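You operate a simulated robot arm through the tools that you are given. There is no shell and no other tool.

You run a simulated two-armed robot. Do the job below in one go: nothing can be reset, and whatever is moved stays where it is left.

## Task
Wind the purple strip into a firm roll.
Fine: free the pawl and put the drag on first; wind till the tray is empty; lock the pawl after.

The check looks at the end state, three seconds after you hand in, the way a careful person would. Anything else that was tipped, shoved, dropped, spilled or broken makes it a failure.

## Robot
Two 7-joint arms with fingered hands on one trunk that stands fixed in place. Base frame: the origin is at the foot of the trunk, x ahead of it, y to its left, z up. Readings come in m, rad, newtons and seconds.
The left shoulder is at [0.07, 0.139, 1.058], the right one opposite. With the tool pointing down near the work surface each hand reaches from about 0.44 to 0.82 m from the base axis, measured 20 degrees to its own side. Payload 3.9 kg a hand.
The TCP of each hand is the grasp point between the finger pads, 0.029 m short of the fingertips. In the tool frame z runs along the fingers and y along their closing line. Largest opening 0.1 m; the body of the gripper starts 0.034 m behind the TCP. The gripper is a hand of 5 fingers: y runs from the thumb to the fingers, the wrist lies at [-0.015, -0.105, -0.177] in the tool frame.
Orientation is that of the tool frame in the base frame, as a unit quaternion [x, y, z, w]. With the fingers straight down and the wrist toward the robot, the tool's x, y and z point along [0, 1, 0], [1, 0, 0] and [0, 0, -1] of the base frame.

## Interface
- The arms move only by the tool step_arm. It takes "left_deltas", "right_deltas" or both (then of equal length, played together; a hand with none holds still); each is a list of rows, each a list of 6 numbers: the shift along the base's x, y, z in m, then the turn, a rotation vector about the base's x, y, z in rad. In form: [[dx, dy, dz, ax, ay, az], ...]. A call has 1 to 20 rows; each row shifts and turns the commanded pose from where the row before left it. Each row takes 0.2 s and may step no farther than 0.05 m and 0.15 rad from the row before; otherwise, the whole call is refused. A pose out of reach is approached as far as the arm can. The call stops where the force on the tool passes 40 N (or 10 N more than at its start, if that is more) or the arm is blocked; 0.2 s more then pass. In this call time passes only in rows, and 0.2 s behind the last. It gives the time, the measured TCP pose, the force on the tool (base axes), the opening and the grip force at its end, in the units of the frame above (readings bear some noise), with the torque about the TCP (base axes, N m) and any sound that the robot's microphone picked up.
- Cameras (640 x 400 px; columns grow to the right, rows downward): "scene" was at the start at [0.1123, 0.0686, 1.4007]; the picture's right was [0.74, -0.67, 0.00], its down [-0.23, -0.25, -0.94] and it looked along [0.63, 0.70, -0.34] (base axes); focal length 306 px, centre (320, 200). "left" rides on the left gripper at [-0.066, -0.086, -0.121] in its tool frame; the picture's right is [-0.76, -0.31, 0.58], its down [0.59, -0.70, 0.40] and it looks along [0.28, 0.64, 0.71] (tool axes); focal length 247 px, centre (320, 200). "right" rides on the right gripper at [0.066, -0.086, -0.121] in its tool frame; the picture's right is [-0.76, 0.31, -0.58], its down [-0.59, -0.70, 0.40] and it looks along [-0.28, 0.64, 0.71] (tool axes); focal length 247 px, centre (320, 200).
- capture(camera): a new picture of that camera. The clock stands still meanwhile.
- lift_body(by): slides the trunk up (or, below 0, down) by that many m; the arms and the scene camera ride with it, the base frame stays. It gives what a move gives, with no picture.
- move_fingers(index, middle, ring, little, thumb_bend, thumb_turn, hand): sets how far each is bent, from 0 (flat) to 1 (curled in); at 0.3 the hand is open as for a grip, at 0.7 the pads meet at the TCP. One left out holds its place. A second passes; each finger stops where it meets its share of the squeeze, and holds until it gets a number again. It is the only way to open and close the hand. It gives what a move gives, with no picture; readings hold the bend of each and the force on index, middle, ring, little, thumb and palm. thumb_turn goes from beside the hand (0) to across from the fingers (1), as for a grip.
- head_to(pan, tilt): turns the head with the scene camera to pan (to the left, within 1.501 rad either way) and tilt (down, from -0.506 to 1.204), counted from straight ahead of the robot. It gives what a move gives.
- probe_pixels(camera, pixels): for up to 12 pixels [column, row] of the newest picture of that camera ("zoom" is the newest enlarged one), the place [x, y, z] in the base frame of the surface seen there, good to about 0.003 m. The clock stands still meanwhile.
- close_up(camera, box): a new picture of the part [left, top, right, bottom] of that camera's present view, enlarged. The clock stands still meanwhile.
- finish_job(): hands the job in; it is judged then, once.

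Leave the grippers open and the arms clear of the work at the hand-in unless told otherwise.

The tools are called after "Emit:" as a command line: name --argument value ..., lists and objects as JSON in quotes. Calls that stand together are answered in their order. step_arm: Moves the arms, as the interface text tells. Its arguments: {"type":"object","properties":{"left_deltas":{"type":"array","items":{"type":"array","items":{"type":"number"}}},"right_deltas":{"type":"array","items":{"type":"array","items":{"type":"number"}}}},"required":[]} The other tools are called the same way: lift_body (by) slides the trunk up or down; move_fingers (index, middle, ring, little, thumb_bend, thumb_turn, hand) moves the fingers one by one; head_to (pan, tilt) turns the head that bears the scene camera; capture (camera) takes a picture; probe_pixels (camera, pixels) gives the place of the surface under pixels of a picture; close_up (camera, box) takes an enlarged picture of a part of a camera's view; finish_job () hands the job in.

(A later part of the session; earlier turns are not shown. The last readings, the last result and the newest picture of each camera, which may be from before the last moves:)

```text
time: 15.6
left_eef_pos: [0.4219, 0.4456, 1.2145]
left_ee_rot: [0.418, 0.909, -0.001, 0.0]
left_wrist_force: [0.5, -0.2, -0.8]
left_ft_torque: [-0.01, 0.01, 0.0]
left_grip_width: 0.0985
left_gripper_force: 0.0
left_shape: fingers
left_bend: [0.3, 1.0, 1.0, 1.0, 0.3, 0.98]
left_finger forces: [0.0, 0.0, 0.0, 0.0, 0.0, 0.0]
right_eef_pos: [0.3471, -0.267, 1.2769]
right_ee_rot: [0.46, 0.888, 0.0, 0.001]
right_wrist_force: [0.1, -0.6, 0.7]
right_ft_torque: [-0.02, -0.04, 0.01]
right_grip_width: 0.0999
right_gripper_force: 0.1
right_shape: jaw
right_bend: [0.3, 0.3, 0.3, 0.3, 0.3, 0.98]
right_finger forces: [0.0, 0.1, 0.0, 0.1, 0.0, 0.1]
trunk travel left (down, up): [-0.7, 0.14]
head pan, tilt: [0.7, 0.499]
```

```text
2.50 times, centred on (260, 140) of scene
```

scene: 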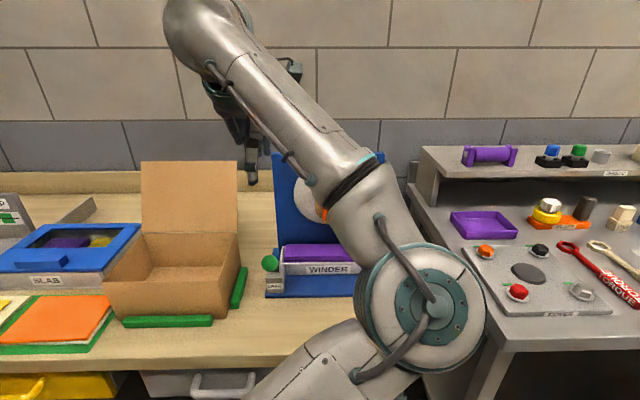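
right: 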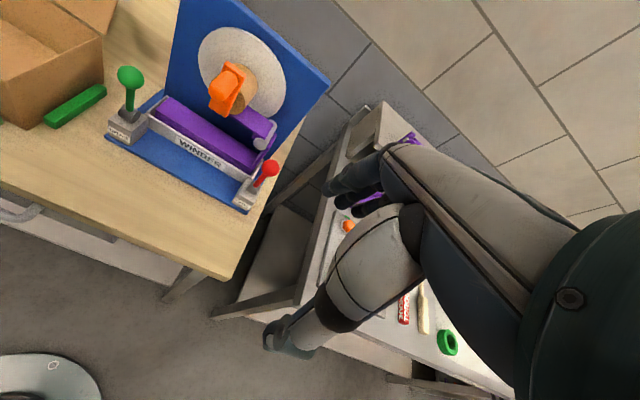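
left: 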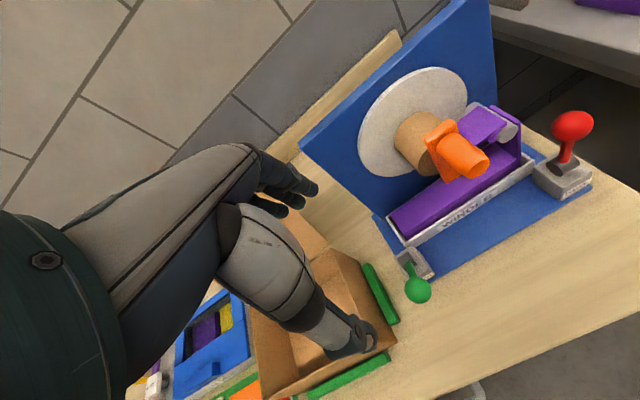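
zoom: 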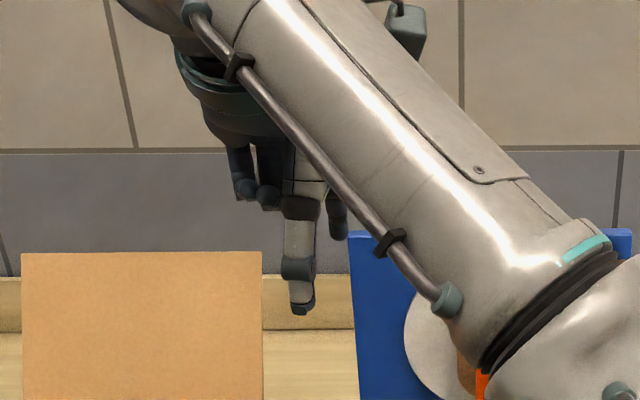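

Curled fingers stay well above the index and thumb tips. I'll probe them once to confirm before going to the red lever.

Emit:
capture --camera "left"

Emit:
probe_pixels --camera "left" --pixels '[[314, 188], [305, 180], [279, 208], [285, 212], [270, 200], [590, 125], [575, 165], [565, 175], [507, 132], [515, 155], [490, 120], [370, 330]]'

```text
taken
```

left: 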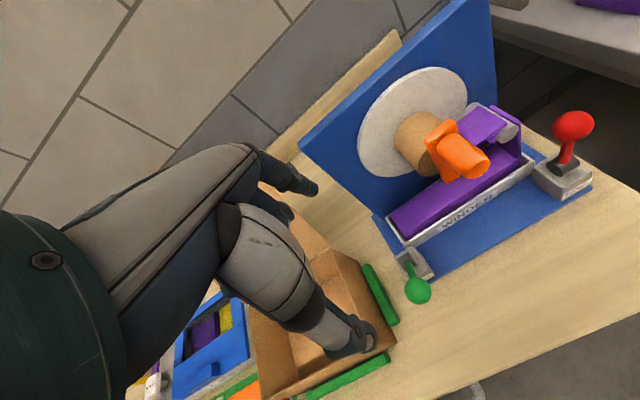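

```text
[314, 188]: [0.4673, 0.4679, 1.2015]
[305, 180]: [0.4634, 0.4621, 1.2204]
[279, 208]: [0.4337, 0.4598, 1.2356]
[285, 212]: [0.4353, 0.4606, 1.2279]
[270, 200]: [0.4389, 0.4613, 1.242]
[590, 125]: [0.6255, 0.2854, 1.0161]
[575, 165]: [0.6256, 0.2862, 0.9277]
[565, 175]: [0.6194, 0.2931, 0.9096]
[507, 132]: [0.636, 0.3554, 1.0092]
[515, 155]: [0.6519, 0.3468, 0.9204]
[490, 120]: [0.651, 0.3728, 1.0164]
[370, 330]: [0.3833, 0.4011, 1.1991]
```

The curled knuckles sit about 0.013 m above the grasp point, so I'll keep the ball slightly low in the hand. I'll travel at z≈1.21, above the knob, to just above the red ball at about (0.634, 0.299).

Emit:
step_arm --left_deltas '[[0.0356, -0.0244, 0.003, 0, 0, 0], [0.0356, -0.0244, 0.003, 0, 0, 0], [0.0356, -0.0244, 0, 0, 0, 0], [0.0356, -0.0244, 0, 0, 0, 0], [0.0356, -0.0244, 0, 0, 0, 0], [0.0356, -0.0244, 0, 0, 0, 0]]'

Emit:
capture --camera "left"

Emit:
capture --camera "scene"

```text
time: 17.0
left_eef_pos: [0.6385, 0.3005, 1.2185]
left_ee_rot: [0.418, 0.909, 0.0, 0.0]
left_wrist_force: [0.6, 0.2, 0.0]
left_ft_torque: [0.03, 0.0, 0.01]
left_grip_width: 0.0986
left_gripper_force: 0.0
left_shape: fingers
left_bend: [0.3, 1.0, 1.0, 1.0, 0.3, 0.98]
left_finger forces: [0.0, 0.0, 0.1, 0.1, 0.0, 0.1]
right_eef_pos: [0.3484, -0.265, 1.2776]
right_ee_rot: [0.46, 0.888, -0.001, 0.001]
right_wrist_force: [0.1, -0.3, 0.3]
right_ft_torque: [0.01, 0.01, 0.02]
right_grip_width: 0.0999
right_gripper_force: 0.3
right_shape: jaw
right_bend: [0.3, 0.3, 0.3, 0.3, 0.3, 0.98]
right_finger forces: [0.1, 0.0, 0.1, 0.0, 0.0, 0.0]
trunk travel left (down, up): [-0.7, 0.14]
head pan, tilt: [0.7, 0.499]
```

```text
taken
```

left: 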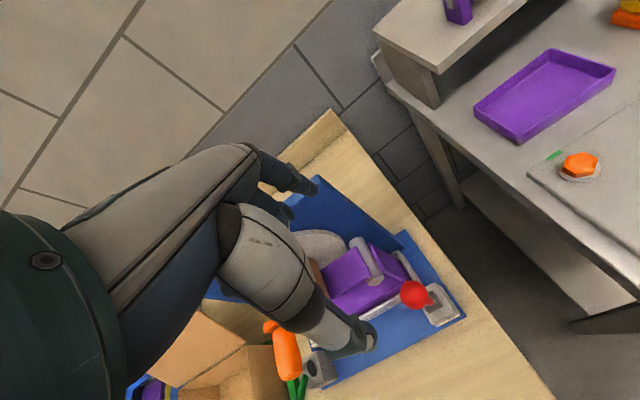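

```text
taken
```

scene: 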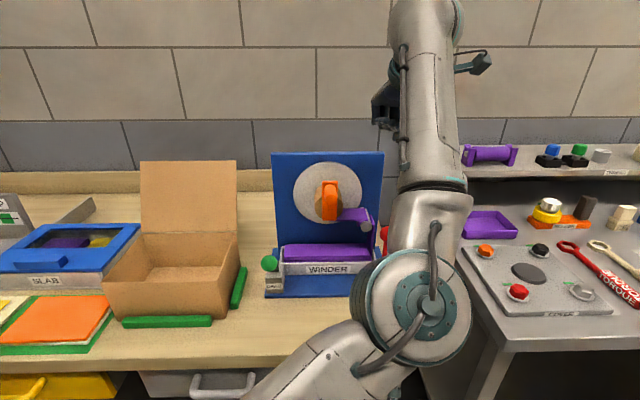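

The red ball shows at (413, 294), as expected straight below. I'll lower to z≈1.022 so the thumb and index straddle it.

Emit:
step_arm --left_deltas '[[-0.001, -0.001, -0.0393, 0, 0, 0], [-0.001, -0.001, -0.0393, 0, 0, 0], [0, 0, -0.0393, 0, 0, 0], [0, 0, -0.0393, 0, 0, 0], [0, 0, -0.0393, 0, 0, 0]]'

Emit:
capture --camera "left"

Emit:
capture --camera "scene"

```text
time: 18.2
left_eef_pos: [0.6391, 0.311, 1.0238]
left_ee_rot: [0.419, 0.908, -0.001, -0.001]
left_wrist_force: [-0.1, 1.1, -0.2]
left_ft_torque: [0.0, 0.03, 0.03]
left_grip_width: 0.0985
left_gripper_force: 0.0
left_shape: fingers
left_bend: [0.3, 1.0, 1.0, 1.0, 0.3, 0.98]
left_finger forces: [0.0, 0.0, 0.0, 0.1, 0.0, 0.1]
left hand out of reach, approached as far as the arm can: row 5
right_eef_pos: [0.3468, -0.266, 1.2773]
right_ee_rot: [0.46, 0.888, 0.0, -0.001]
right_wrist_force: [0.1, 0.1, 0.0]
right_ft_torque: [0.0, 0.01, -0.02]
right_grip_width: 0.1001
right_gripper_force: 0.1
right_shape: jaw
right_bend: [0.3, 0.3, 0.3, 0.3, 0.3, 0.98]
right_finger forces: [0.0, 0.1, 0.0, 0.0, 0.0, 0.0]
trunk travel left (down, up): [-0.7, 0.14]
head pan, tilt: [0.7, 0.499]
```

```text
taken
```

left: 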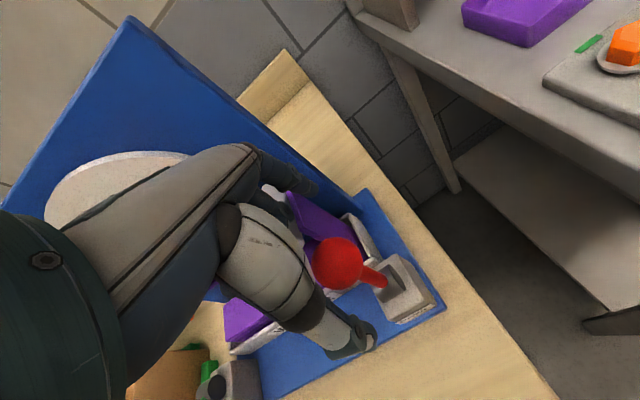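

```text
taken
```

scene: 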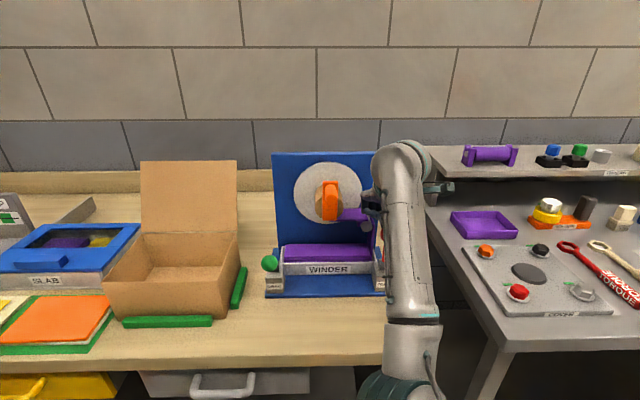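

The arm stopped about 0.012 m short sideways, probably a joint limit. I'll zoom to check the clearances around the strip, roller and red ball.

Emit:
close_up --camera "left" --box '[220, 130, 460, 370]'

Emit:
close_up --camera "scene" --box '[260, 140, 460, 310]'

```text
1.67 times, centred on (340, 250) of left
```

zoom: 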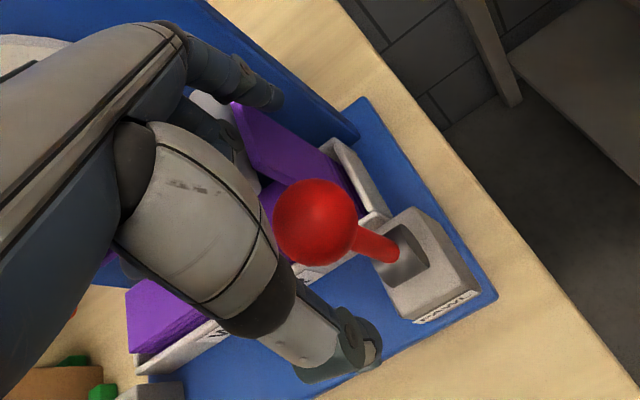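

```text
2.35 times, centred on (360, 225) of scene
```

zoom: 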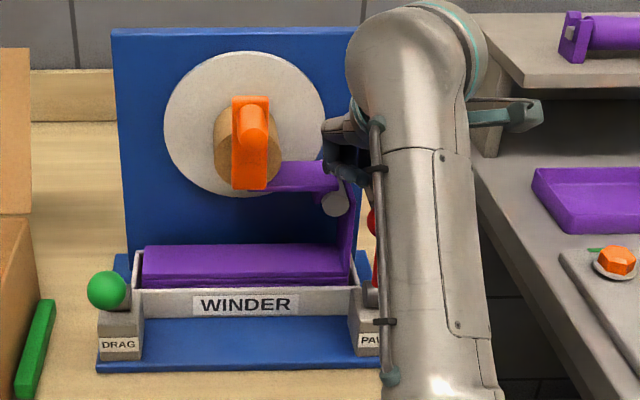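

The curled fingers are too close to the strip over the roller, and the arm is at its limit here. The right hand is mirrored, with its spare fingers lying away from the strip, so it suits the red lever better. I'll raise the left hand straight up and take it back to the left.

Emit:
step_arm --left_deltas '[[0, 0, 0.03, 0, 0, 0], [0, 0, 0.04, 0, 0, 0], [0, 0, 0.04, 0, 0, 0], [0, 0, 0.045, 0, 0, 0], [0, 0, 0.045, 0, 0, 0], [-0.03, 0.03, 0.01, 0, 0, 0], [-0.033, 0.03, 0.01, 0, 0, 0], [-0.033, 0.03, 0.01, 0, 0, 0], [-0.033, 0.03, 0, 0, 0, 0], [-0.033, 0.03, 0, 0, 0, 0], [-0.033, 0.03, 0, 0, 0, 0], [-0.033, 0.03, 0, 0, 0, 0]]'

Emit:
move_fingers --hand "left" --index 0.3 --middle 0.3 --ring 0.3 --little 0.3

Emit:
capture --camera "scene"

```text
time: 20.8
left_eef_pos: [0.409, 0.5196, 1.2573]
left_ee_rot: [0.418, 0.908, 0.001, 0.0]
left_wrist_force: [-0.5, -0.7, -0.3]
left_ft_torque: [0.0, 0.01, 0.0]
left_grip_width: 0.0986
left_gripper_force: 0.1
left_shape: fingers
left_bend: [0.3, 1.0, 1.0, 1.0, 0.3, 0.98]
left_finger forces: [0.1, 0.1, 0.0, 0.0, 0.1, 0.1]
right_eef_pos: [0.3454, -0.2647, 1.2778]
right_ee_rot: [0.46, 0.888, 0.0, 0.002]
right_wrist_force: [-0.3, -0.4, 0.2]
right_ft_torque: [-0.06, -0.06, 0.0]
right_grip_width: 0.0999
right_gripper_force: 0.0
right_shape: jaw
right_bend: [0.3, 0.3, 0.3, 0.3, 0.3, 0.98]
right_finger forces: [0.0, 0.0, 0.0, 0.0, 0.1, 0.0]
trunk travel left (down, up): [-0.7, 0.14]
head pan, tilt: [0.7, 0.499]
```

```text
time: 21.8
left_eef_pos: [0.4099, 0.5193, 1.2574]
left_ee_rot: [0.418, 0.908, -0.001, 0.0]
left_wrist_force: [0.1, -0.2, 0.3]
left_ft_torque: [-0.03, -0.01, 0.02]
left_grip_width: 0.0986
left_gripper_force: 0.0
left_shape: fingers
left_bend: [0.3, 0.3, 0.3, 0.3, 0.3, 0.98]
left_finger forces: [0.1, 0.0, 0.0, 0.0, 0.1, 0.0]
right_eef_pos: [0.3459, -0.2659, 1.2782]
right_ee_rot: [0.461, 0.888, 0.001, 0.001]
right_wrist_force: [-0.1, -0.1, 0.1]
right_ft_torque: [-0.04, 0.02, 0.0]
right_grip_width: 0.0998
right_gripper_force: 0.0
right_shape: jaw
right_bend: [0.3, 0.3, 0.3, 0.3, 0.3, 0.98]
right_finger forces: [0.0, 0.0, 0.1, 0.1, 0.1, 0.0]
trunk travel left (down, up): [-0.7, 0.14]
head pan, tilt: [0.7, 0.499]
```

```text
taken
```

scene: 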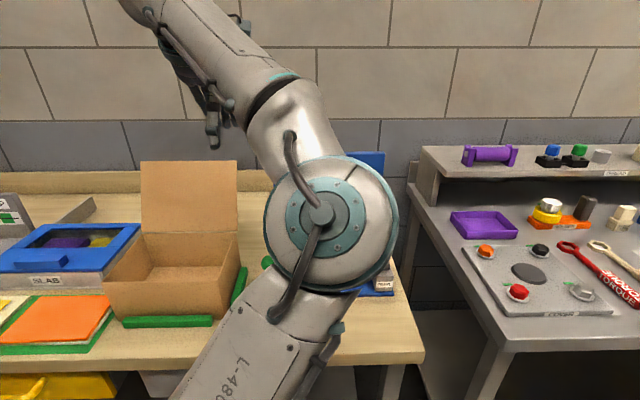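

The left hand is back, and the red lever is free from that side. Now I'll bring the right hand at z≈1.22 to above the red ball, offset slightly to the right so the index stays clear of the strip.

Emit:
step_arm --right_deltas '[[0.0215, 0.0392, -0.003, 0, 0, 0.007], [0.0215, 0.0392, -0.003, 0, 0, 0.007], [0.0215, 0.0392, -0.003, 0, 0, 0.007], [0.0215, 0.0392, -0.003, 0, 0, 0.007], [0.0215, 0.0392, -0.003, 0, 0, 0.007], [0.0215, 0.0392, -0.003, 0, 0, 0.007], [0.0215, 0.0392, -0.003, 0, 0, 0.007], [0.0215, 0.0392, -0.003, 0, 0, 0.007], [0.0215, 0.0392, -0.003, 0, 0, 0.007], [0.0215, 0.0392, -0.003, 0, 0, 0.007]]'

Emit:
capture --camera "right"

Emit:
capture --camera "scene"

```text
time: 24.0
left_eef_pos: [0.4125, 0.5206, 1.2547]
left_ee_rot: [0.418, 0.909, -0.002, 0.0]
left_wrist_force: [0.9, 0.5, -0.2]
left_ft_torque: [-0.02, 0.04, 0.01]
left_grip_width: 0.0984
left_gripper_force: 0.1
left_shape: fingers
left_bend: [0.3, 0.3, 0.3, 0.3, 0.3, 0.98]
left_finger forces: [0.0, 0.1, 0.1, 0.1, 0.0, 0.0]
right_eef_pos: [0.5651, 0.1309, 1.2468]
right_ee_rot: [0.428, 0.904, -0.001, 0.0]
right_wrist_force: [-0.1, 0.1, 0.1]
right_ft_torque: [-0.02, -0.03, -0.01]
right_grip_width: 0.1
right_gripper_force: 0.1
right_shape: jaw
right_bend: [0.3, 0.3, 0.3, 0.3, 0.3, 0.98]
right_finger forces: [0.1, 0.1, 0.0, 0.0, 0.0, 0.0]
trunk travel left (down, up): [-0.7, 0.14]
head pan, tilt: [0.7, 0.499]
```

```text
taken
```

right: 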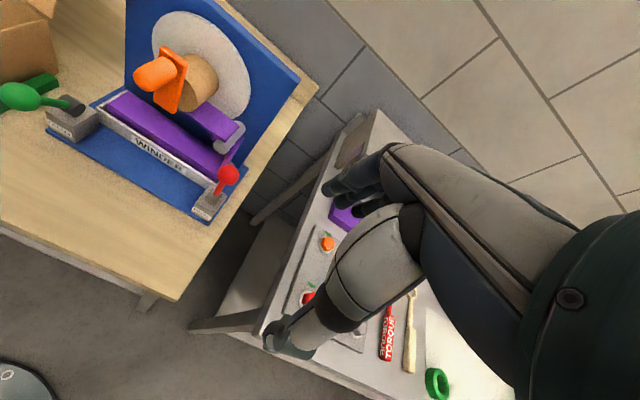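

```text
taken
```

scene: 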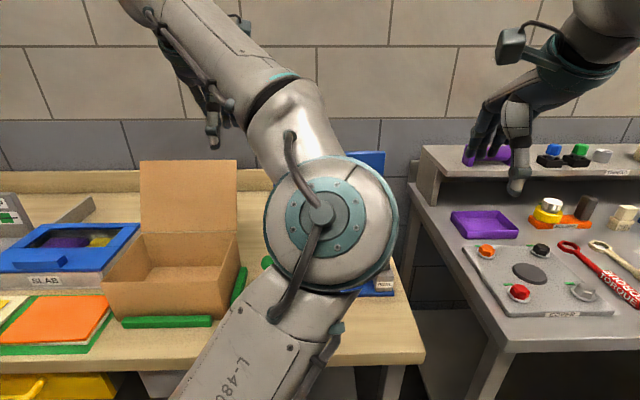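

The path is clear. I'll continue the right hand to above the red ball.

Emit:
step_arm --right_deltas '[[0.0205, 0.038, -0.005, 0, 0, 0.005], [0.0205, 0.038, -0.005, 0, 0, 0.005], [0.0205, 0.038, -0.005, 0, 0, 0.005], [0.0205, 0.038, -0.005, 0, 0, 0.005]]'

Emit:
capture --camera "right"

Emit:
capture --camera "scene"

```text
time: 25.2
left_eef_pos: [0.4096, 0.5179, 1.2577]
left_ee_rot: [0.418, 0.909, 0.0, -0.002]
left_wrist_force: [0.4, -0.3, 0.1]
left_ft_torque: [-0.02, 0.01, 0.01]
left_grip_width: 0.0986
left_gripper_force: 0.0
left_shape: fingers
left_bend: [0.3, 0.3, 0.3, 0.3, 0.3, 0.98]
left_finger forces: [0.0, 0.0, 0.0, 0.0, 0.0, 0.0]
right_eef_pos: [0.5965, 0.1269, 1.2427]
right_ee_rot: [0.449, 0.893, 0.028, -0.014]
right_wrist_force: [-0.4, -0.5, -0.7]
right_ft_torque: [0.02, -0.02, 0.0]
right_grip_width: 0.0999
right_gripper_force: 0.0
right_shape: jaw
right_bend: [0.3, 0.3, 0.3, 0.3, 0.3, 0.98]
right_finger forces: [0.1, 0.0, 0.0, 0.0, 0.1, 0.1]
right hand out of reach, approached as far as the arm can: row 1, 2, 3, 4
trunk travel left (down, up): [-0.7, 0.14]
head pan, tilt: [0.7, 0.499]
stopped in row 4 (right hand): the arm was blocked; the commanded pose is now the measured one
```

```text
taken
```

right: 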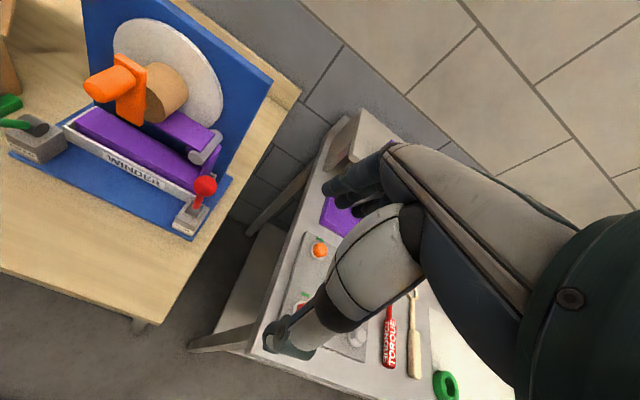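

```text
taken
```

scene: 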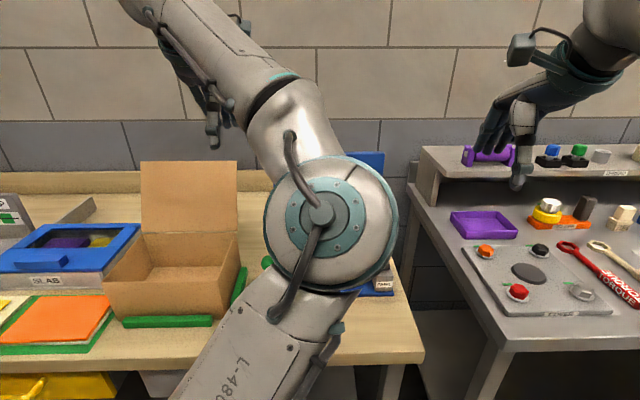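

The right arm can't reach that far with the fingers straight down. If the fingers tilt forward by 30°, the wrist stays farther back, so I'll drop and tilt the right hand about the winder's u axis in place.

Emit:
step_arm --right_deltas '[[-0.01, 0.005, -0.01, -0.0626, -0.002, 0.0676], [-0.005, 0.005, -0.01, 0.0851, -0.0995, 0], [-0.005, 0.005, -0.01, 0.0851, -0.0995, 0], [0, 0.005, -0.01, 0.0851, -0.0995, 0], [0, 0.005, -0.01, 0.0851, -0.0995, 0]]'

Emit:
capture --camera "right"

Emit:
capture --camera "scene"

```text
time: 26.4
left_eef_pos: [0.4109, 0.5193, 1.2575]
left_ee_rot: [0.418, 0.908, 0.0, -0.001]
left_wrist_force: [-0.7, -0.5, -0.5]
left_ft_torque: [-0.02, -0.01, 0.0]
left_grip_width: 0.0986
left_gripper_force: 0.0
left_shape: fingers
left_bend: [0.3, 0.3, 0.3, 0.3, 0.3, 0.98]
left_finger forces: [0.0, 0.1, 0.0, 0.0, 0.0, 0.0]
right_eef_pos: [0.5757, 0.154, 1.1931]
right_ee_rot: [0.403, 0.878, 0.233, 0.112]
right_wrist_force: [0.7, 0.0, 0.1]
right_ft_torque: [0.0, -0.01, -0.01]
right_grip_width: 0.0998
right_gripper_force: 0.1
right_shape: jaw
right_bend: [0.3, 0.3, 0.3, 0.3, 0.3, 0.98]
right_finger forces: [0.0, 0.1, 0.1, 0.1, 0.0, 0.0]
trunk travel left (down, up): [-0.7, 0.14]
head pan, tilt: [0.7, 0.499]
```

```text
taken
```

right: 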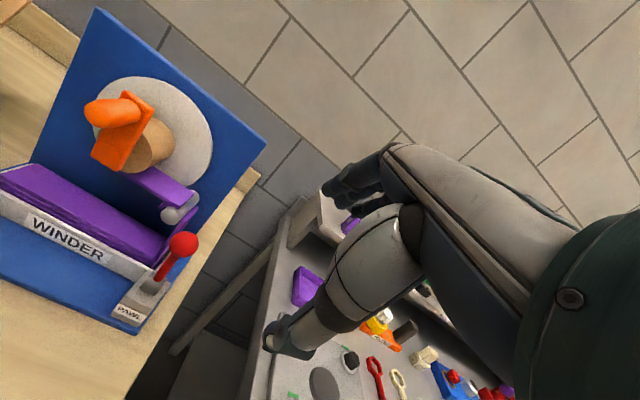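

```text
taken
```

scene: 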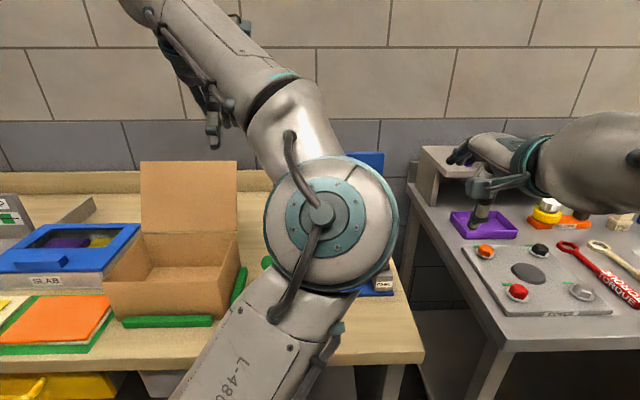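

The tilt worked and the red lever shows at (183, 245) in the right picture. I'll bring the hand over it at z≈1.11.

Emit:
step_arm --right_deltas '[[0.0178, 0.0324, -0.015, 0, 0, 0], [0.0178, 0.0324, -0.022, 0, 0, 0], [0.0178, 0.0324, -0.022, 0, 0, 0], [0.0178, 0.0324, -0.022, 0, 0, 0]]'

Emit:
capture --camera "right"

Emit:
capture --camera "scene"

```text
time: 27.6
left_eef_pos: [0.408, 0.5203, 1.2586]
left_ee_rot: [0.419, 0.908, 0.001, 0.0]
left_wrist_force: [-0.8, -0.7, -0.2]
left_ft_torque: [0.01, -0.04, 0.02]
left_grip_width: 0.0984
left_gripper_force: 0.0
left_shape: fingers
left_bend: [0.3, 0.3, 0.3, 0.3, 0.3, 0.98]
left_finger forces: [0.0, 0.1, 0.1, 0.0, 0.0, 0.1]
right_eef_pos: [0.6693, 0.2538, 1.1342]
right_ee_rot: [0.426, 0.862, 0.251, 0.107]
right_wrist_force: [-0.2, -0.4, 0.8]
right_ft_torque: [-0.04, 0.01, 0.0]
right_grip_width: 0.1
right_gripper_force: 0.1
right_shape: jaw
right_bend: [0.3, 0.3, 0.3, 0.3, 0.3, 0.98]
right_finger forces: [0.1, 0.0, 0.0, 0.0, 0.0, 0.0]
trunk travel left (down, up): [-0.7, 0.14]
head pan, tilt: [0.7, 0.499]
stopped in row 4 (right hand): the arm was blocked; the commanded pose is now the measured one
```

```text
taken
```

right: 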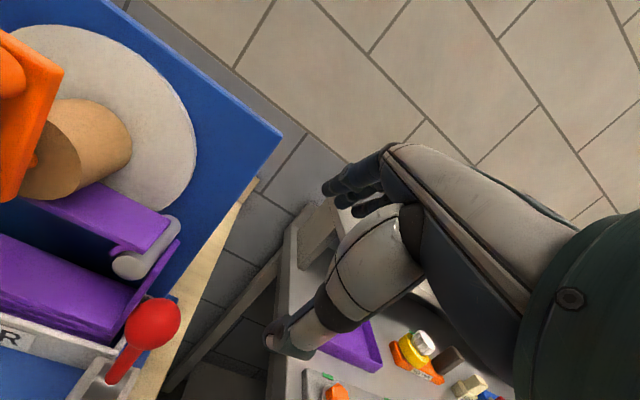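

```text
taken
```

scene: 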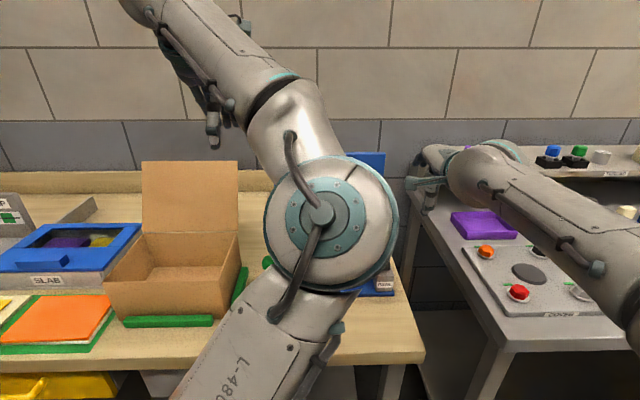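

The right arm is blocked short of the lever (it's at x 0.669, y 0.254), so it won't serve. The left arm reached this spot without trouble when the hand was higher relative to its shoulder, so I'll withdraw the right arm and lower the trunk for the left. First the right arm goes back along its path and away.

Emit:
step_arm --right_deltas '[[-0.018, -0.03, 0.02, 0, 0, 0], [-0.018, -0.03, 0.02, 0, 0, 0], [-0.018, -0.03, 0.02, 0, 0, 0], [-0.02, -0.035, 0.02, 0, 0, 0], [-0.02, -0.04, 0.01, 0, 0, 0], [-0.02, -0.04, 0.01, 0, 0, 0], [-0.02, -0.04, 0.01, 0, 0, 0], [-0.02, -0.04, 0.01, 0, 0, 0], [-0.02, -0.04, 0, 0, 0, 0], [-0.02, -0.04, 0, 0, 0, 0], [-0.02, -0.04, 0, 0, 0, 0], [-0.02, -0.04, 0, 0, 0, 0], [-0.02, -0.04, 0, 0, 0, 0]]'

Emit:
capture --camera "scene"

```text
time: 30.4
left_eef_pos: [0.4108, 0.5178, 1.2576]
left_ee_rot: [0.418, 0.909, 0.001, -0.001]
left_wrist_force: [-0.5, -0.5, 1.3]
left_ft_torque: [-0.02, -0.02, -0.04]
left_grip_width: 0.0987
left_gripper_force: 0.0
left_shape: fingers
left_bend: [0.3, 0.3, 0.3, 0.3, 0.3, 0.98]
left_finger forces: [0.0, 0.0, 0.1, 0.0, 0.0, 0.0]
right_eef_pos: [0.4126, -0.2274, 1.2535]
right_ee_rot: [0.424, 0.864, 0.25, 0.107]
right_wrist_force: [-0.4, -0.8, -0.5]
right_ft_torque: [0.06, -0.02, 0.06]
right_grip_width: 0.0997
right_gripper_force: 0.0
right_shape: jaw
right_bend: [0.3, 0.3, 0.3, 0.3, 0.3, 0.98]
right_finger forces: [0.0, 0.1, 0.1, 0.0, 0.0, 0.0]
trunk travel left (down, up): [-0.7, 0.14]
head pan, tilt: [0.7, 0.499]
```

```text
taken
```

scene: 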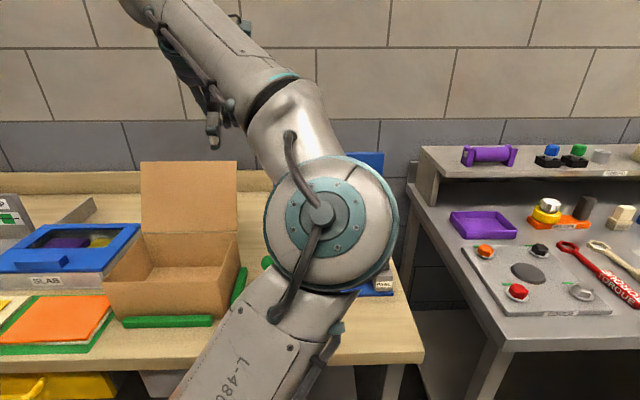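

The right arm is well clear. Now I'll lower the trunk by 0.15 m; the left hand will come down to z≈1.107, still above the carton rim and green ball.

Emit:
lift_body --by -0.15

Emit:
capture --camera "scene"

```text
time: 32.2
left_eef_pos: [0.4111, 0.5188, 1.1067]
left_ee_rot: [0.418, 0.908, 0.0, 0.001]
left_wrist_force: [0.2, -0.2, -0.3]
left_ft_torque: [0.02, -0.02, 0.0]
left_grip_width: 0.0985
left_gripper_force: 0.0
left_shape: fingers
left_bend: [0.3, 0.3, 0.3, 0.3, 0.3, 0.98]
left_finger forces: [0.0, 0.0, 0.1, 0.0, 0.0, 0.0]
right_eef_pos: [0.4127, -0.2275, 1.1034]
right_ee_rot: [0.424, 0.864, 0.25, 0.107]
right_wrist_force: [0.1, -0.3, -0.2]
right_ft_torque: [0.0, -0.02, -0.01]
right_grip_width: 0.0998
right_gripper_force: 0.0
right_shape: jaw
right_bend: [0.3, 0.3, 0.3, 0.3, 0.3, 0.98]
right_finger forces: [0.0, 0.1, 0.0, 0.1, 0.1, 0.0]
trunk travel left (down, up): [-0.55, 0.29]
head pan, tilt: [0.7, 0.499]
```

```text
taken
```

scene: 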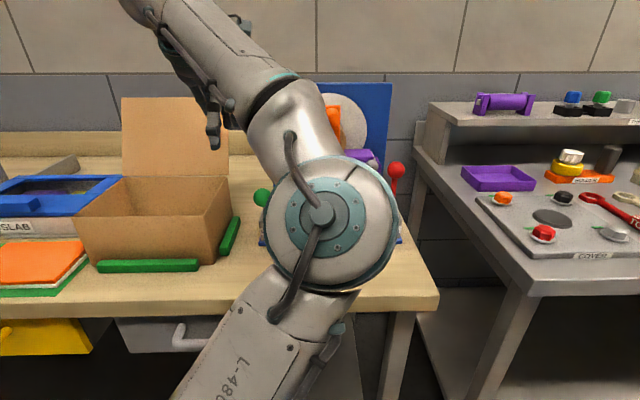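

I'll use the left hand again, with index extended, the other fingers curled and the thumb opened. The plan is to turn it a little and tilt it 25° forward so the curled fingers stay clear of the roller. Setting the finger shape first.

Emit:
move_fingers --hand "left" --index 0.4 --middle 1.0 --ring 1.0 --little 1.0 --thumb_bend 0.15

Emit:
step_arm --left_deltas '[[0, 0, 0.048, 0, 0, -0.0915], [0, 0, 0.048, 0, 0, -0.0915], [0, 0, 0.048, 0, 0, 0], [0.0303, -0.03, 0, 0.0727, -0.126, 0], [0.0303, -0.03, 0, 0.0727, -0.126, 0], [0.0303, -0.03, 0, 0.0727, -0.126, 0], [0.0303, -0.03, 0, 0, 0, 0], [0.0303, -0.03, 0, 0, 0, 0], [0.0303, -0.03, 0, 0, 0, 0], [0.0303, -0.03, 0, 0, 0, 0]]'

Emit:
capture --camera "left"

Emit:
capture --camera "scene"

```text
time: 33.2
left_eef_pos: [0.4115, 0.5193, 1.1065]
left_ee_rot: [0.419, 0.908, 0.001, -0.001]
left_wrist_force: [-0.6, 0.2, -0.8]
left_ft_torque: [-0.02, -0.02, -0.01]
left_grip_width: 0.092
left_gripper_force: 0.0
left_shape: fingers
left_bend: [0.4, 1.0, 1.0, 1.0, 0.15, 0.98]
left_finger forces: [0.0, 0.1, 0.0, 0.0, 0.0, 0.0]
right_eef_pos: [0.4137, -0.2282, 1.1035]
right_ee_rot: [0.425, 0.864, 0.249, 0.106]
right_wrist_force: [0.1, 0.7, 0.4]
right_ft_torque: [0.01, 0.02, -0.01]
right_grip_width: 0.1001
right_gripper_force: 0.0
right_shape: jaw
right_bend: [0.3, 0.3, 0.3, 0.3, 0.3, 0.98]
right_finger forces: [0.1, 0.1, 0.0, 0.0, 0.0, 0.0]
trunk travel left (down, up): [-0.55, 0.29]
head pan, tilt: [0.7, 0.499]
```

```text
time: 35.4
left_eef_pos: [0.6245, 0.3033, 1.2444]
left_ee_rot: [0.487, 0.846, 0.188, 0.108]
left_wrist_force: [-0.7, 0.0, 0.0]
left_ft_torque: [0.03, -0.02, 0.03]
left_grip_width: 0.0917
left_gripper_force: 0.0
left_shape: fingers
left_bend: [0.4, 1.0, 1.0, 1.0, 0.15, 0.98]
left_finger forces: [0.0, 0.0, 0.0, 0.0, 0.1, 0.0]
left hand out of reach, approached as far as the arm can: row 3
right_eef_pos: [0.4151, -0.2267, 1.1038]
right_ee_rot: [0.425, 0.864, 0.25, 0.107]
right_wrist_force: [-0.2, -1.3, -0.4]
right_ft_torque: [-0.03, 0.01, -0.03]
right_grip_width: 0.0999
right_gripper_force: 0.0
right_shape: jaw
right_bend: [0.3, 0.3, 0.3, 0.3, 0.3, 0.98]
right_finger forces: [0.0, 0.0, 0.0, 0.0, 0.0, 0.1]
trunk travel left (down, up): [-0.55, 0.29]
head pan, tilt: [0.7, 0.499]
```

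```text
taken
```

left: 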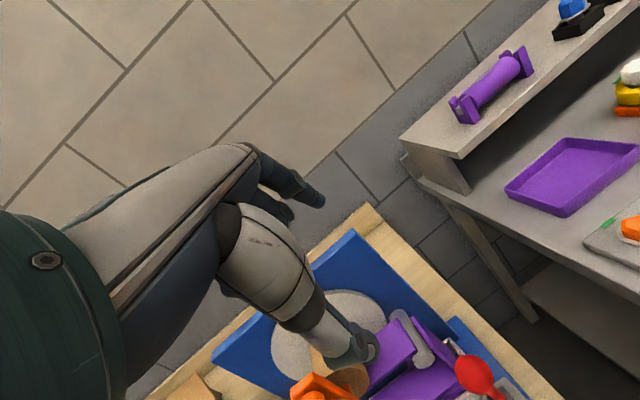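

```text
taken
```

scene: 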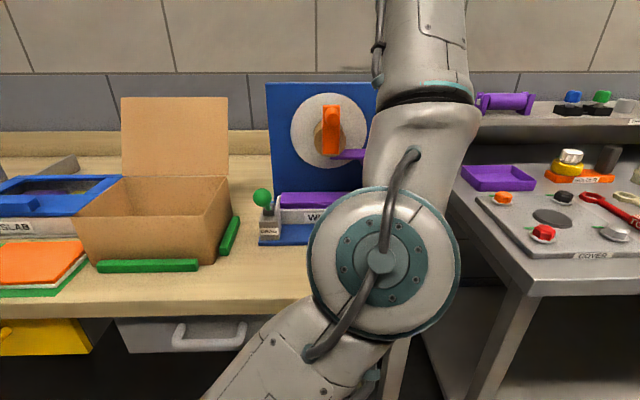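

The hand is above and slightly behind the red ball, tilted as planned. I'll lower to z≈1.12 and look again.

Emit:
step_arm --left_deltas '[[0, 0.001, -0.042, 0, 0, 0], [0, 0.001, -0.042, 0, 0, 0], [0, 0, -0.04, 0, 0, 0]]'

Emit:
capture --camera "left"

Emit:
capture --camera "scene"

```text
time: 36.2
left_eef_pos: [0.6234, 0.3109, 1.1193]
left_ee_rot: [0.489, 0.845, 0.186, 0.107]
left_wrist_force: [0.4, 0.8, -0.3]
left_ft_torque: [-0.02, 0.04, -0.01]
left_grip_width: 0.0919
left_gripper_force: 0.1
left_shape: fingers
left_bend: [0.4, 1.0, 1.0, 1.0, 0.15, 0.98]
left_finger forces: [0.1, 0.0, 0.0, 0.1, 0.0, 0.0]
left hand out of reach, approached as far as the arm can: row 3
right_eef_pos: [0.4147, -0.2262, 1.1028]
right_ee_rot: [0.426, 0.863, 0.25, 0.107]
right_wrist_force: [0.1, 0.3, -0.1]
right_ft_torque: [0.01, 0.03, 0.0]
right_grip_width: 0.0997
right_gripper_force: 0.0
right_shape: jaw
right_bend: [0.3, 0.3, 0.3, 0.3, 0.3, 0.98]
right_finger forces: [0.0, 0.0, 0.0, 0.0, 0.1, 0.0]
trunk travel left (down, up): [-0.55, 0.29]
head pan, tilt: [0.7, 0.499]
```

```text
taken
```

left: 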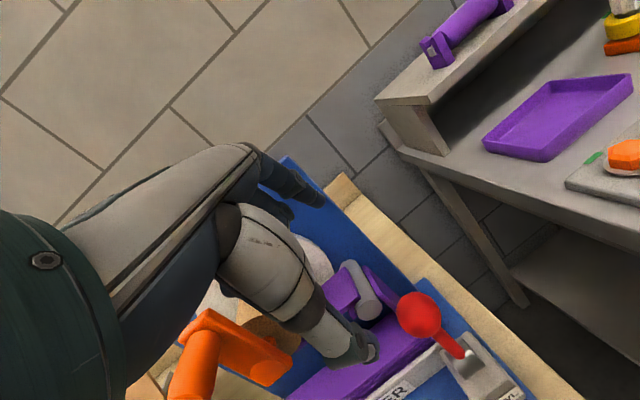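

```text
taken
```

scene: 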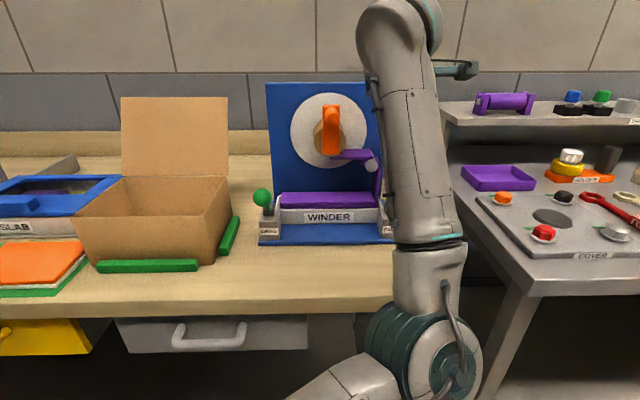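

The pose is right over the ball, though the arm reports it's near its limit. I'll lower by 0.05 m more and see how well it follows.

Emit:
step_arm --left_deltas '[[0, 0, -0.025, 0, 0, 0], [0, 0, -0.025, 0, 0, 0]]'

Emit:
capture --camera "left"

```text
time: 36.8
left_eef_pos: [0.6356, 0.3259, 1.0779]
left_ee_rot: [0.487, 0.846, 0.187, 0.107]
left_wrist_force: [-0.6, -0.1, -0.5]
left_ft_torque: [0.0, -0.01, 0.01]
left_grip_width: 0.0921
left_gripper_force: 0.0
left_shape: fingers
left_bend: [0.4, 1.0, 1.0, 1.0, 0.15, 0.98]
left_finger forces: [0.0, 0.0, 0.1, 0.1, 0.0, 0.0]
left hand out of reach, approached as far as the arm can: row 1, 2
right_eef_pos: [0.4124, -0.2259, 1.1036]
right_ee_rot: [0.424, 0.864, 0.25, 0.107]
right_wrist_force: [0.1, 0.7, -0.3]
right_ft_torque: [0.01, 0.02, -0.04]
right_grip_width: 0.0998
right_gripper_force: 0.1
right_shape: jaw
right_bend: [0.3, 0.3, 0.3, 0.3, 0.3, 0.98]
right_finger forces: [0.0, 0.0, 0.1, 0.0, 0.1, 0.0]
trunk travel left (down, up): [-0.55, 0.29]
head pan, tilt: [0.7, 0.499]
```

```text
taken
```

left: 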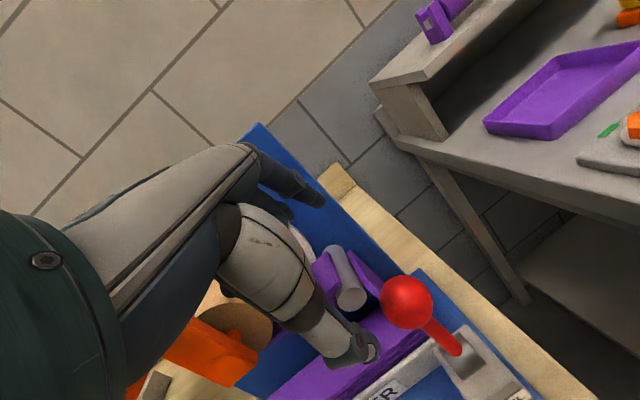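

The arm drifts outward here, most likely because the hand is yawed too far out for this reach. I'll raise it a little and turn the hand 20° clockwise, seen from above, toward straight ahead.

Emit:
step_arm --left_deltas '[[0, 0, 0.025, 0, 0, 0], [0, 0, 0.015, 0, 0, -0.117], [0, 0, 0, 0, 0, -0.117], [0, 0, 0, 0, 0, -0.117]]'

Emit:
capture --camera "left"

Emit:
capture --camera "scene"

```text
time: 37.8
left_eef_pos: [0.6342, 0.3265, 1.1191]
left_ee_rot: [0.628, 0.747, 0.166, 0.138]
left_wrist_force: [-0.3, -0.1, -0.5]
left_ft_torque: [0.0, 0.02, 0.0]
left_grip_width: 0.0919
left_gripper_force: 0.1
left_shape: fingers
left_bend: [0.4, 1.0, 1.0, 1.0, 0.15, 0.98]
left_finger forces: [0.0, 0.1, 0.0, 0.0, 0.0, 0.1]
right_eef_pos: [0.4132, -0.2266, 1.1033]
right_ee_rot: [0.424, 0.864, 0.249, 0.107]
right_wrist_force: [0.8, 0.0, 0.7]
right_ft_torque: [0.0, -0.02, -0.05]
right_grip_width: 0.0999
right_gripper_force: 0.1
right_shape: jaw
right_bend: [0.3, 0.3, 0.3, 0.3, 0.3, 0.98]
right_finger forces: [0.0, 0.1, 0.1, 0.0, 0.1, 0.1]
trunk travel left (down, up): [-0.55, 0.29]
head pan, tilt: [0.7, 0.499]
```

```text
taken
```

left: 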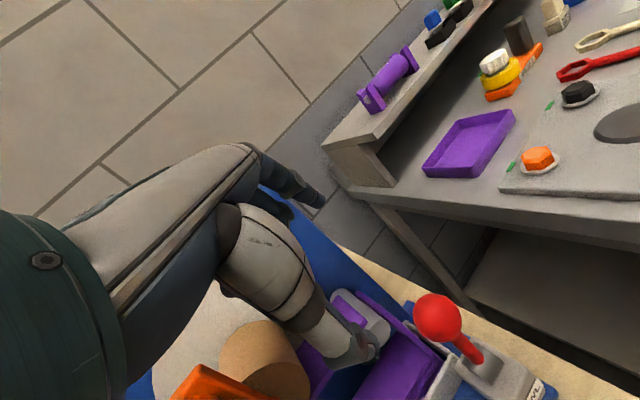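

```text
taken
```

scene: 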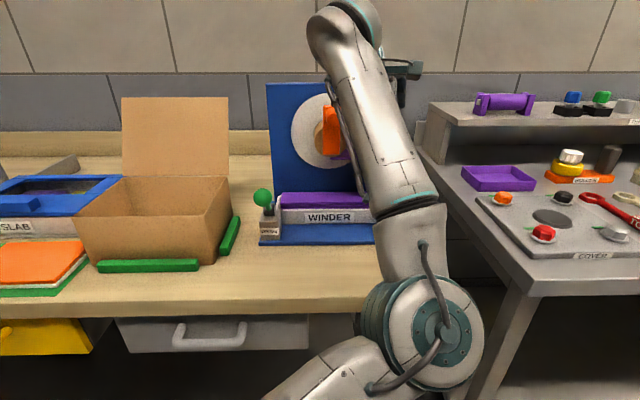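

With this yaw the arm follows well. But the palm would pass close to the crank knob here, so I want more outward yaw with the trunk lower, which I know this arm can reach. First I'll check where the bench edge is, so the elbow doesn't meet it.

Emit:
probe_pixels --camera "scene" --pixels '[[100, 300], [250, 298], [340, 290], [300, 312], [300, 280], [420, 330], [385, 330], [460, 330], [440, 390], [405, 215], [420, 260], [370, 260]]'

```text
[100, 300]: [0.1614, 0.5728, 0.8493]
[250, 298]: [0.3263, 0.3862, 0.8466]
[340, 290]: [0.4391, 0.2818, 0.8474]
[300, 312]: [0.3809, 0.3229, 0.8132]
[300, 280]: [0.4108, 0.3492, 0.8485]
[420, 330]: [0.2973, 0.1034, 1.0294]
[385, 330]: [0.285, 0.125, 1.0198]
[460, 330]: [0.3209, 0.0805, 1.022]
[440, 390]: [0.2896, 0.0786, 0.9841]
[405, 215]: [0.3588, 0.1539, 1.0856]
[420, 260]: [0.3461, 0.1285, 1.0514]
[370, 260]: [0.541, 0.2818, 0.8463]
```

The bench's near edge lies along b≈0.50 and the elbow is well in front of it (b≈0.29), so lowering further is safe. I'll bring the hand back upright and yaw it outward again at this height.

Emit:
step_arm --left_deltas '[[0, 0, 0.003, -0.0253, 0.1432, 0], [0, 0, 0.003, -0.0253, 0.1432, 0], [0, 0, 0, -0.0253, 0.1432, 0], [-0.001, -0.006, 0, 0, 0, 0.133], [-0.001, -0.006, 0, 0, 0, 0.133], [-0.001, -0.006, 0, 0, 0, 0.133], [-0.001, -0.006, 0, 0, 0, 0.133]]'

Emit:
capture --camera "left"

Emit:
capture --camera "scene"

```text
time: 39.4
left_eef_pos: [0.6306, 0.3029, 1.124]
left_ee_rot: [0.419, 0.908, 0.0, 0.0]
left_wrist_force: [0.5, -0.1, -0.4]
left_ft_torque: [0.01, -0.03, 0.02]
left_grip_width: 0.0917
left_gripper_force: 0.1
left_shape: fingers
left_bend: [0.4, 1.0, 1.0, 1.0, 0.15, 0.98]
left_finger forces: [0.0, 0.0, 0.1, 0.0, 0.0, 0.1]
right_eef_pos: [0.413, -0.2274, 1.1033]
right_ee_rot: [0.425, 0.864, 0.25, 0.106]
right_wrist_force: [0.0, -0.4, -0.2]
right_ft_torque: [0.01, -0.02, -0.03]
right_grip_width: 0.0997
right_gripper_force: 0.1
right_shape: jaw
right_bend: [0.3, 0.3, 0.3, 0.3, 0.3, 0.98]
right_finger forces: [0.1, 0.0, 0.0, 0.0, 0.1, 0.1]
trunk travel left (down, up): [-0.55, 0.29]
head pan, tilt: [0.7, 0.499]
```

```text
taken
```

left: 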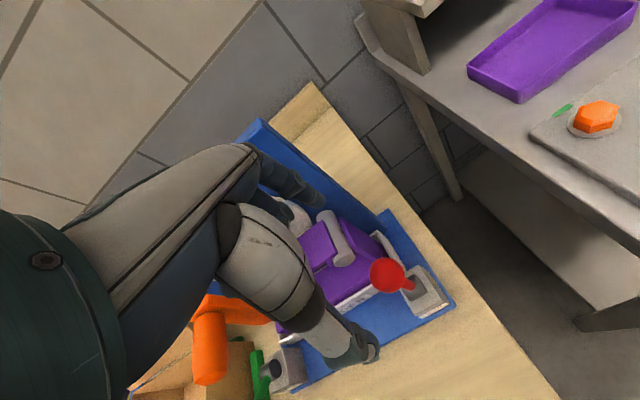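

```text
taken
```

scene: 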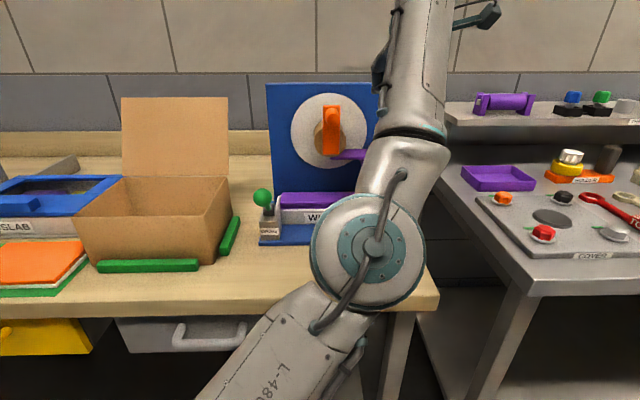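

Good, no limit reported and the ball sits at (388, 275), just where it should be. I'll lower the trunk another 0.05 m, bringing the hand to z≈1.074.

Emit:
lift_body --by -0.05

Emit:
capture --camera "left"

```text
time: 40.3
left_eef_pos: [0.6311, 0.303, 1.0756]
left_ee_rot: [0.419, 0.908, -0.001, 0.0]
left_wrist_force: [0.1, 0.8, -0.3]
left_ft_torque: [-0.01, 0.01, 0.02]
left_grip_width: 0.0916
left_gripper_force: 0.1
left_shape: fingers
left_bend: [0.4, 1.0, 1.0, 1.0, 0.15, 0.98]
left_finger forces: [0.0, 0.0, 0.0, 0.0, 0.1, 0.0]
right_eef_pos: [0.4133, -0.2256, 1.0544]
right_ee_rot: [0.424, 0.864, 0.25, 0.106]
right_wrist_force: [-1.0, 0.2, -0.5]
right_ft_torque: [-0.01, 0.01, -0.02]
right_grip_width: 0.1
right_gripper_force: 0.0
right_shape: jaw
right_bend: [0.3, 0.3, 0.3, 0.3, 0.3, 0.98]
right_finger forces: [0.0, 0.0, 0.1, 0.0, 0.0, 0.0]
trunk travel left (down, up): [-0.5, 0.34]
head pan, tilt: [0.7, 0.499]
```

```text
taken
```

left: 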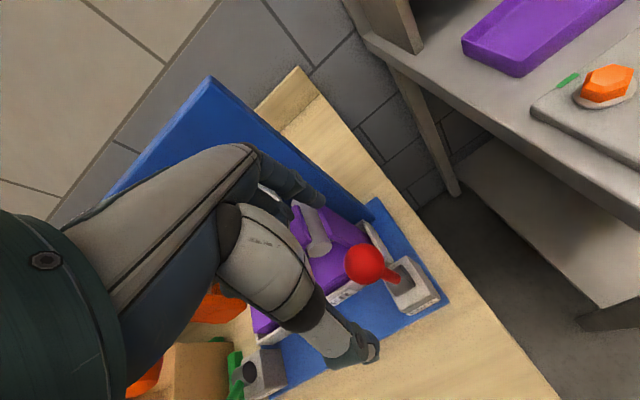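

Now I'll lower the hand 0.048 m so the index comes down behind the red ball.

Emit:
step_arm --left_deltas '[[0.001, 0.001, -0.016, 0, 0, 0], [0.001, 0.001, -0.016, 0, 0, 0], [0, 0, -0.016, 0, 0, 0]]'

Emit:
close_up --camera "left" --box '[200, 120, 460, 370]'

Emit:
capture --camera "scene"

```text
time: 41.1
left_eef_pos: [0.6324, 0.3039, 1.0272]
left_ee_rot: [0.419, 0.908, 0.0, 0.0]
left_wrist_force: [0.5, 0.3, -0.5]
left_ft_torque: [-0.03, 0.0, -0.03]
left_grip_width: 0.0917
left_gripper_force: 0.0
left_shape: fingers
left_bend: [0.4, 1.0, 1.0, 1.0, 0.15, 0.98]
left_finger forces: [0.0, 0.1, 0.0, 0.1, 0.0, 0.1]
right_eef_pos: [0.4139, -0.2278, 1.0534]
right_ee_rot: [0.424, 0.864, 0.25, 0.106]
right_wrist_force: [0.2, 0.4, -0.1]
right_ft_torque: [-0.01, -0.03, 0.0]
right_grip_width: 0.0996
right_gripper_force: 0.1
right_shape: jaw
right_bend: [0.3, 0.3, 0.3, 0.3, 0.3, 0.98]
right_finger forces: [0.1, 0.0, 0.0, 0.0, 0.1, 0.0]
trunk travel left (down, up): [-0.5, 0.34]
head pan, tilt: [0.7, 0.499]
```

```text
1.60 times, centred on (330, 245) of left
```

zoom: 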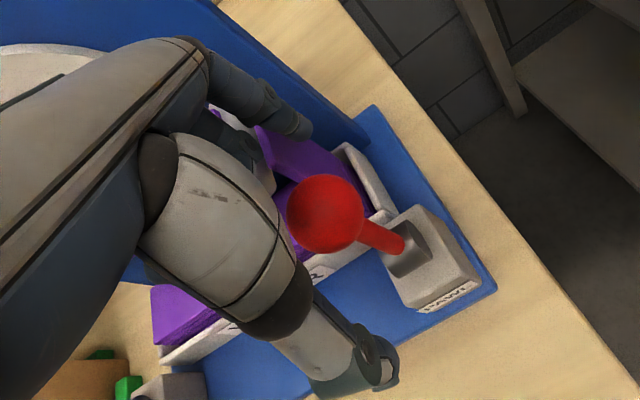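

```text
taken
```

scene: 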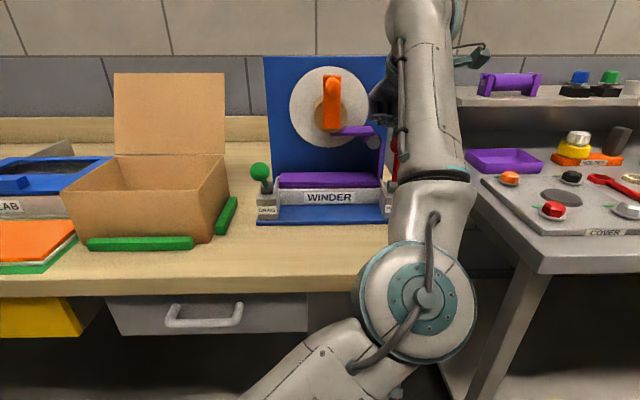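

The index is behind the red ball with no contact. I'll pull toward my side (−n) in small steps and watch the index force.

Emit:
step_arm --left_deltas '[[-0.0038, -0.00325, 0, 0, 0, 0], [-0.0038, -0.00325, 0, 0, 0, 0], [-0.0038, -0.00325, 0, 0, 0, 0], [-0.0038, -0.00325, 0, 0, 0, 0], [-0.0038, -0.00325, 0, 0, 0, 0], [-0.0038, -0.00325, 0, 0, 0, 0]]'

Emit:
close_up --camera "left" --box '[200, 120, 460, 370]'

```text
time: 42.5
left_eef_pos: [0.6103, 0.2855, 1.0273]
left_ee_rot: [0.419, 0.908, 0.0, 0.0]
left_wrist_force: [1.6, 0.8, 1.3]
left_ft_torque: [0.01, -0.09, 0.02]
left_grip_width: 0.0938
left_gripper_force: 1.2
left_shape: fingers
left_bend: [0.39, 1.0, 1.0, 1.0, 0.15, 0.98]
left_finger forces: [1.9, 0.0, 0.0, 0.1, 0.1, 0.1]
right_eef_pos: [0.4145, -0.2267, 1.0537]
right_ee_rot: [0.423, 0.864, 0.25, 0.106]
right_wrist_force: [-0.4, -0.5, 0.3]
right_ft_torque: [0.01, 0.02, -0.01]
right_grip_width: 0.0997
right_gripper_force: 0.0
right_shape: jaw
right_bend: [0.3, 0.3, 0.3, 0.3, 0.3, 0.98]
right_finger forces: [0.0, 0.0, 0.1, 0.1, 0.0, 0.0]
trunk travel left (down, up): [-0.5, 0.34]
head pan, tilt: [0.7, 0.499]
```

```text
1.60 times, centred on (330, 245) of left
```

zoom: 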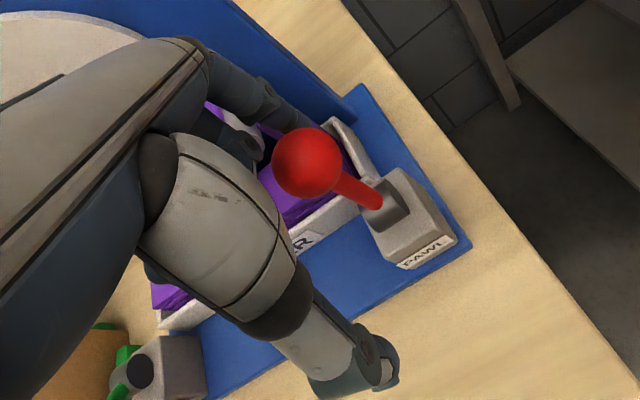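

The index is now pressing the ball at 1.9 N. I'll keep pulling along the lever's arc.

Emit:
step_arm --left_deltas '[[-0.0038, -0.00325, -0.0005, 0, 0, 0], [-0.0038, -0.00325, -0.0005, 0, 0, 0], [-0.0038, -0.00325, -0.001, 0, 0, 0], [-0.0038, -0.00325, -0.001, 0, 0, 0], [-0.0038, -0.00325, -0.0015, 0, 0, 0]]'

Emit:
close_up --camera "left" --box '[200, 120, 460, 370]'

```text
time: 43.7
left_eef_pos: [0.5901, 0.2699, 1.0222]
left_ee_rot: [0.42, 0.908, 0.0, 0.0]
left_wrist_force: [0.1, 0.3, 0.4]
left_ft_torque: [0.03, 0.01, 0.06]
left_grip_width: 0.0927
left_gripper_force: 0.1
left_shape: fingers
left_bend: [0.39, 1.0, 1.0, 1.0, 0.15, 0.98]
left_finger forces: [0.5, 0.0, 0.1, 0.0, 0.0, 0.0]
right_eef_pos: [0.4132, -0.2263, 1.0537]
right_ee_rot: [0.424, 0.863, 0.251, 0.107]
right_wrist_force: [-0.2, 0.3, -0.3]
right_ft_torque: [0.0, 0.04, 0.0]
right_grip_width: 0.1002
right_gripper_force: 0.0
right_shape: jaw
right_bend: [0.3, 0.3, 0.3, 0.3, 0.3, 0.98]
right_finger forces: [0.0, 0.0, 0.1, 0.0, 0.1, 0.1]
trunk travel left (down, up): [-0.5, 0.34]
head pan, tilt: [0.7, 0.499]
```

```text
1.60 times, centred on (330, 245) of left
```

zoom: 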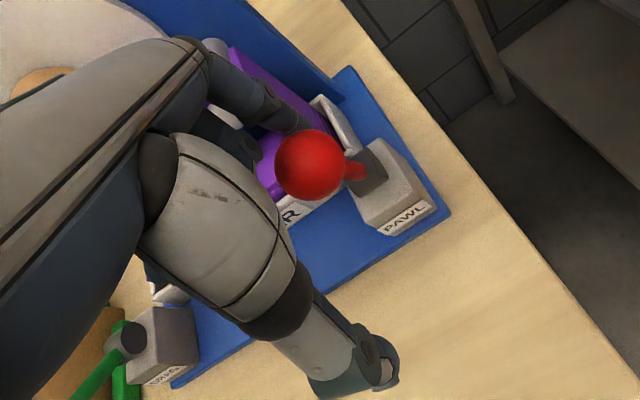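

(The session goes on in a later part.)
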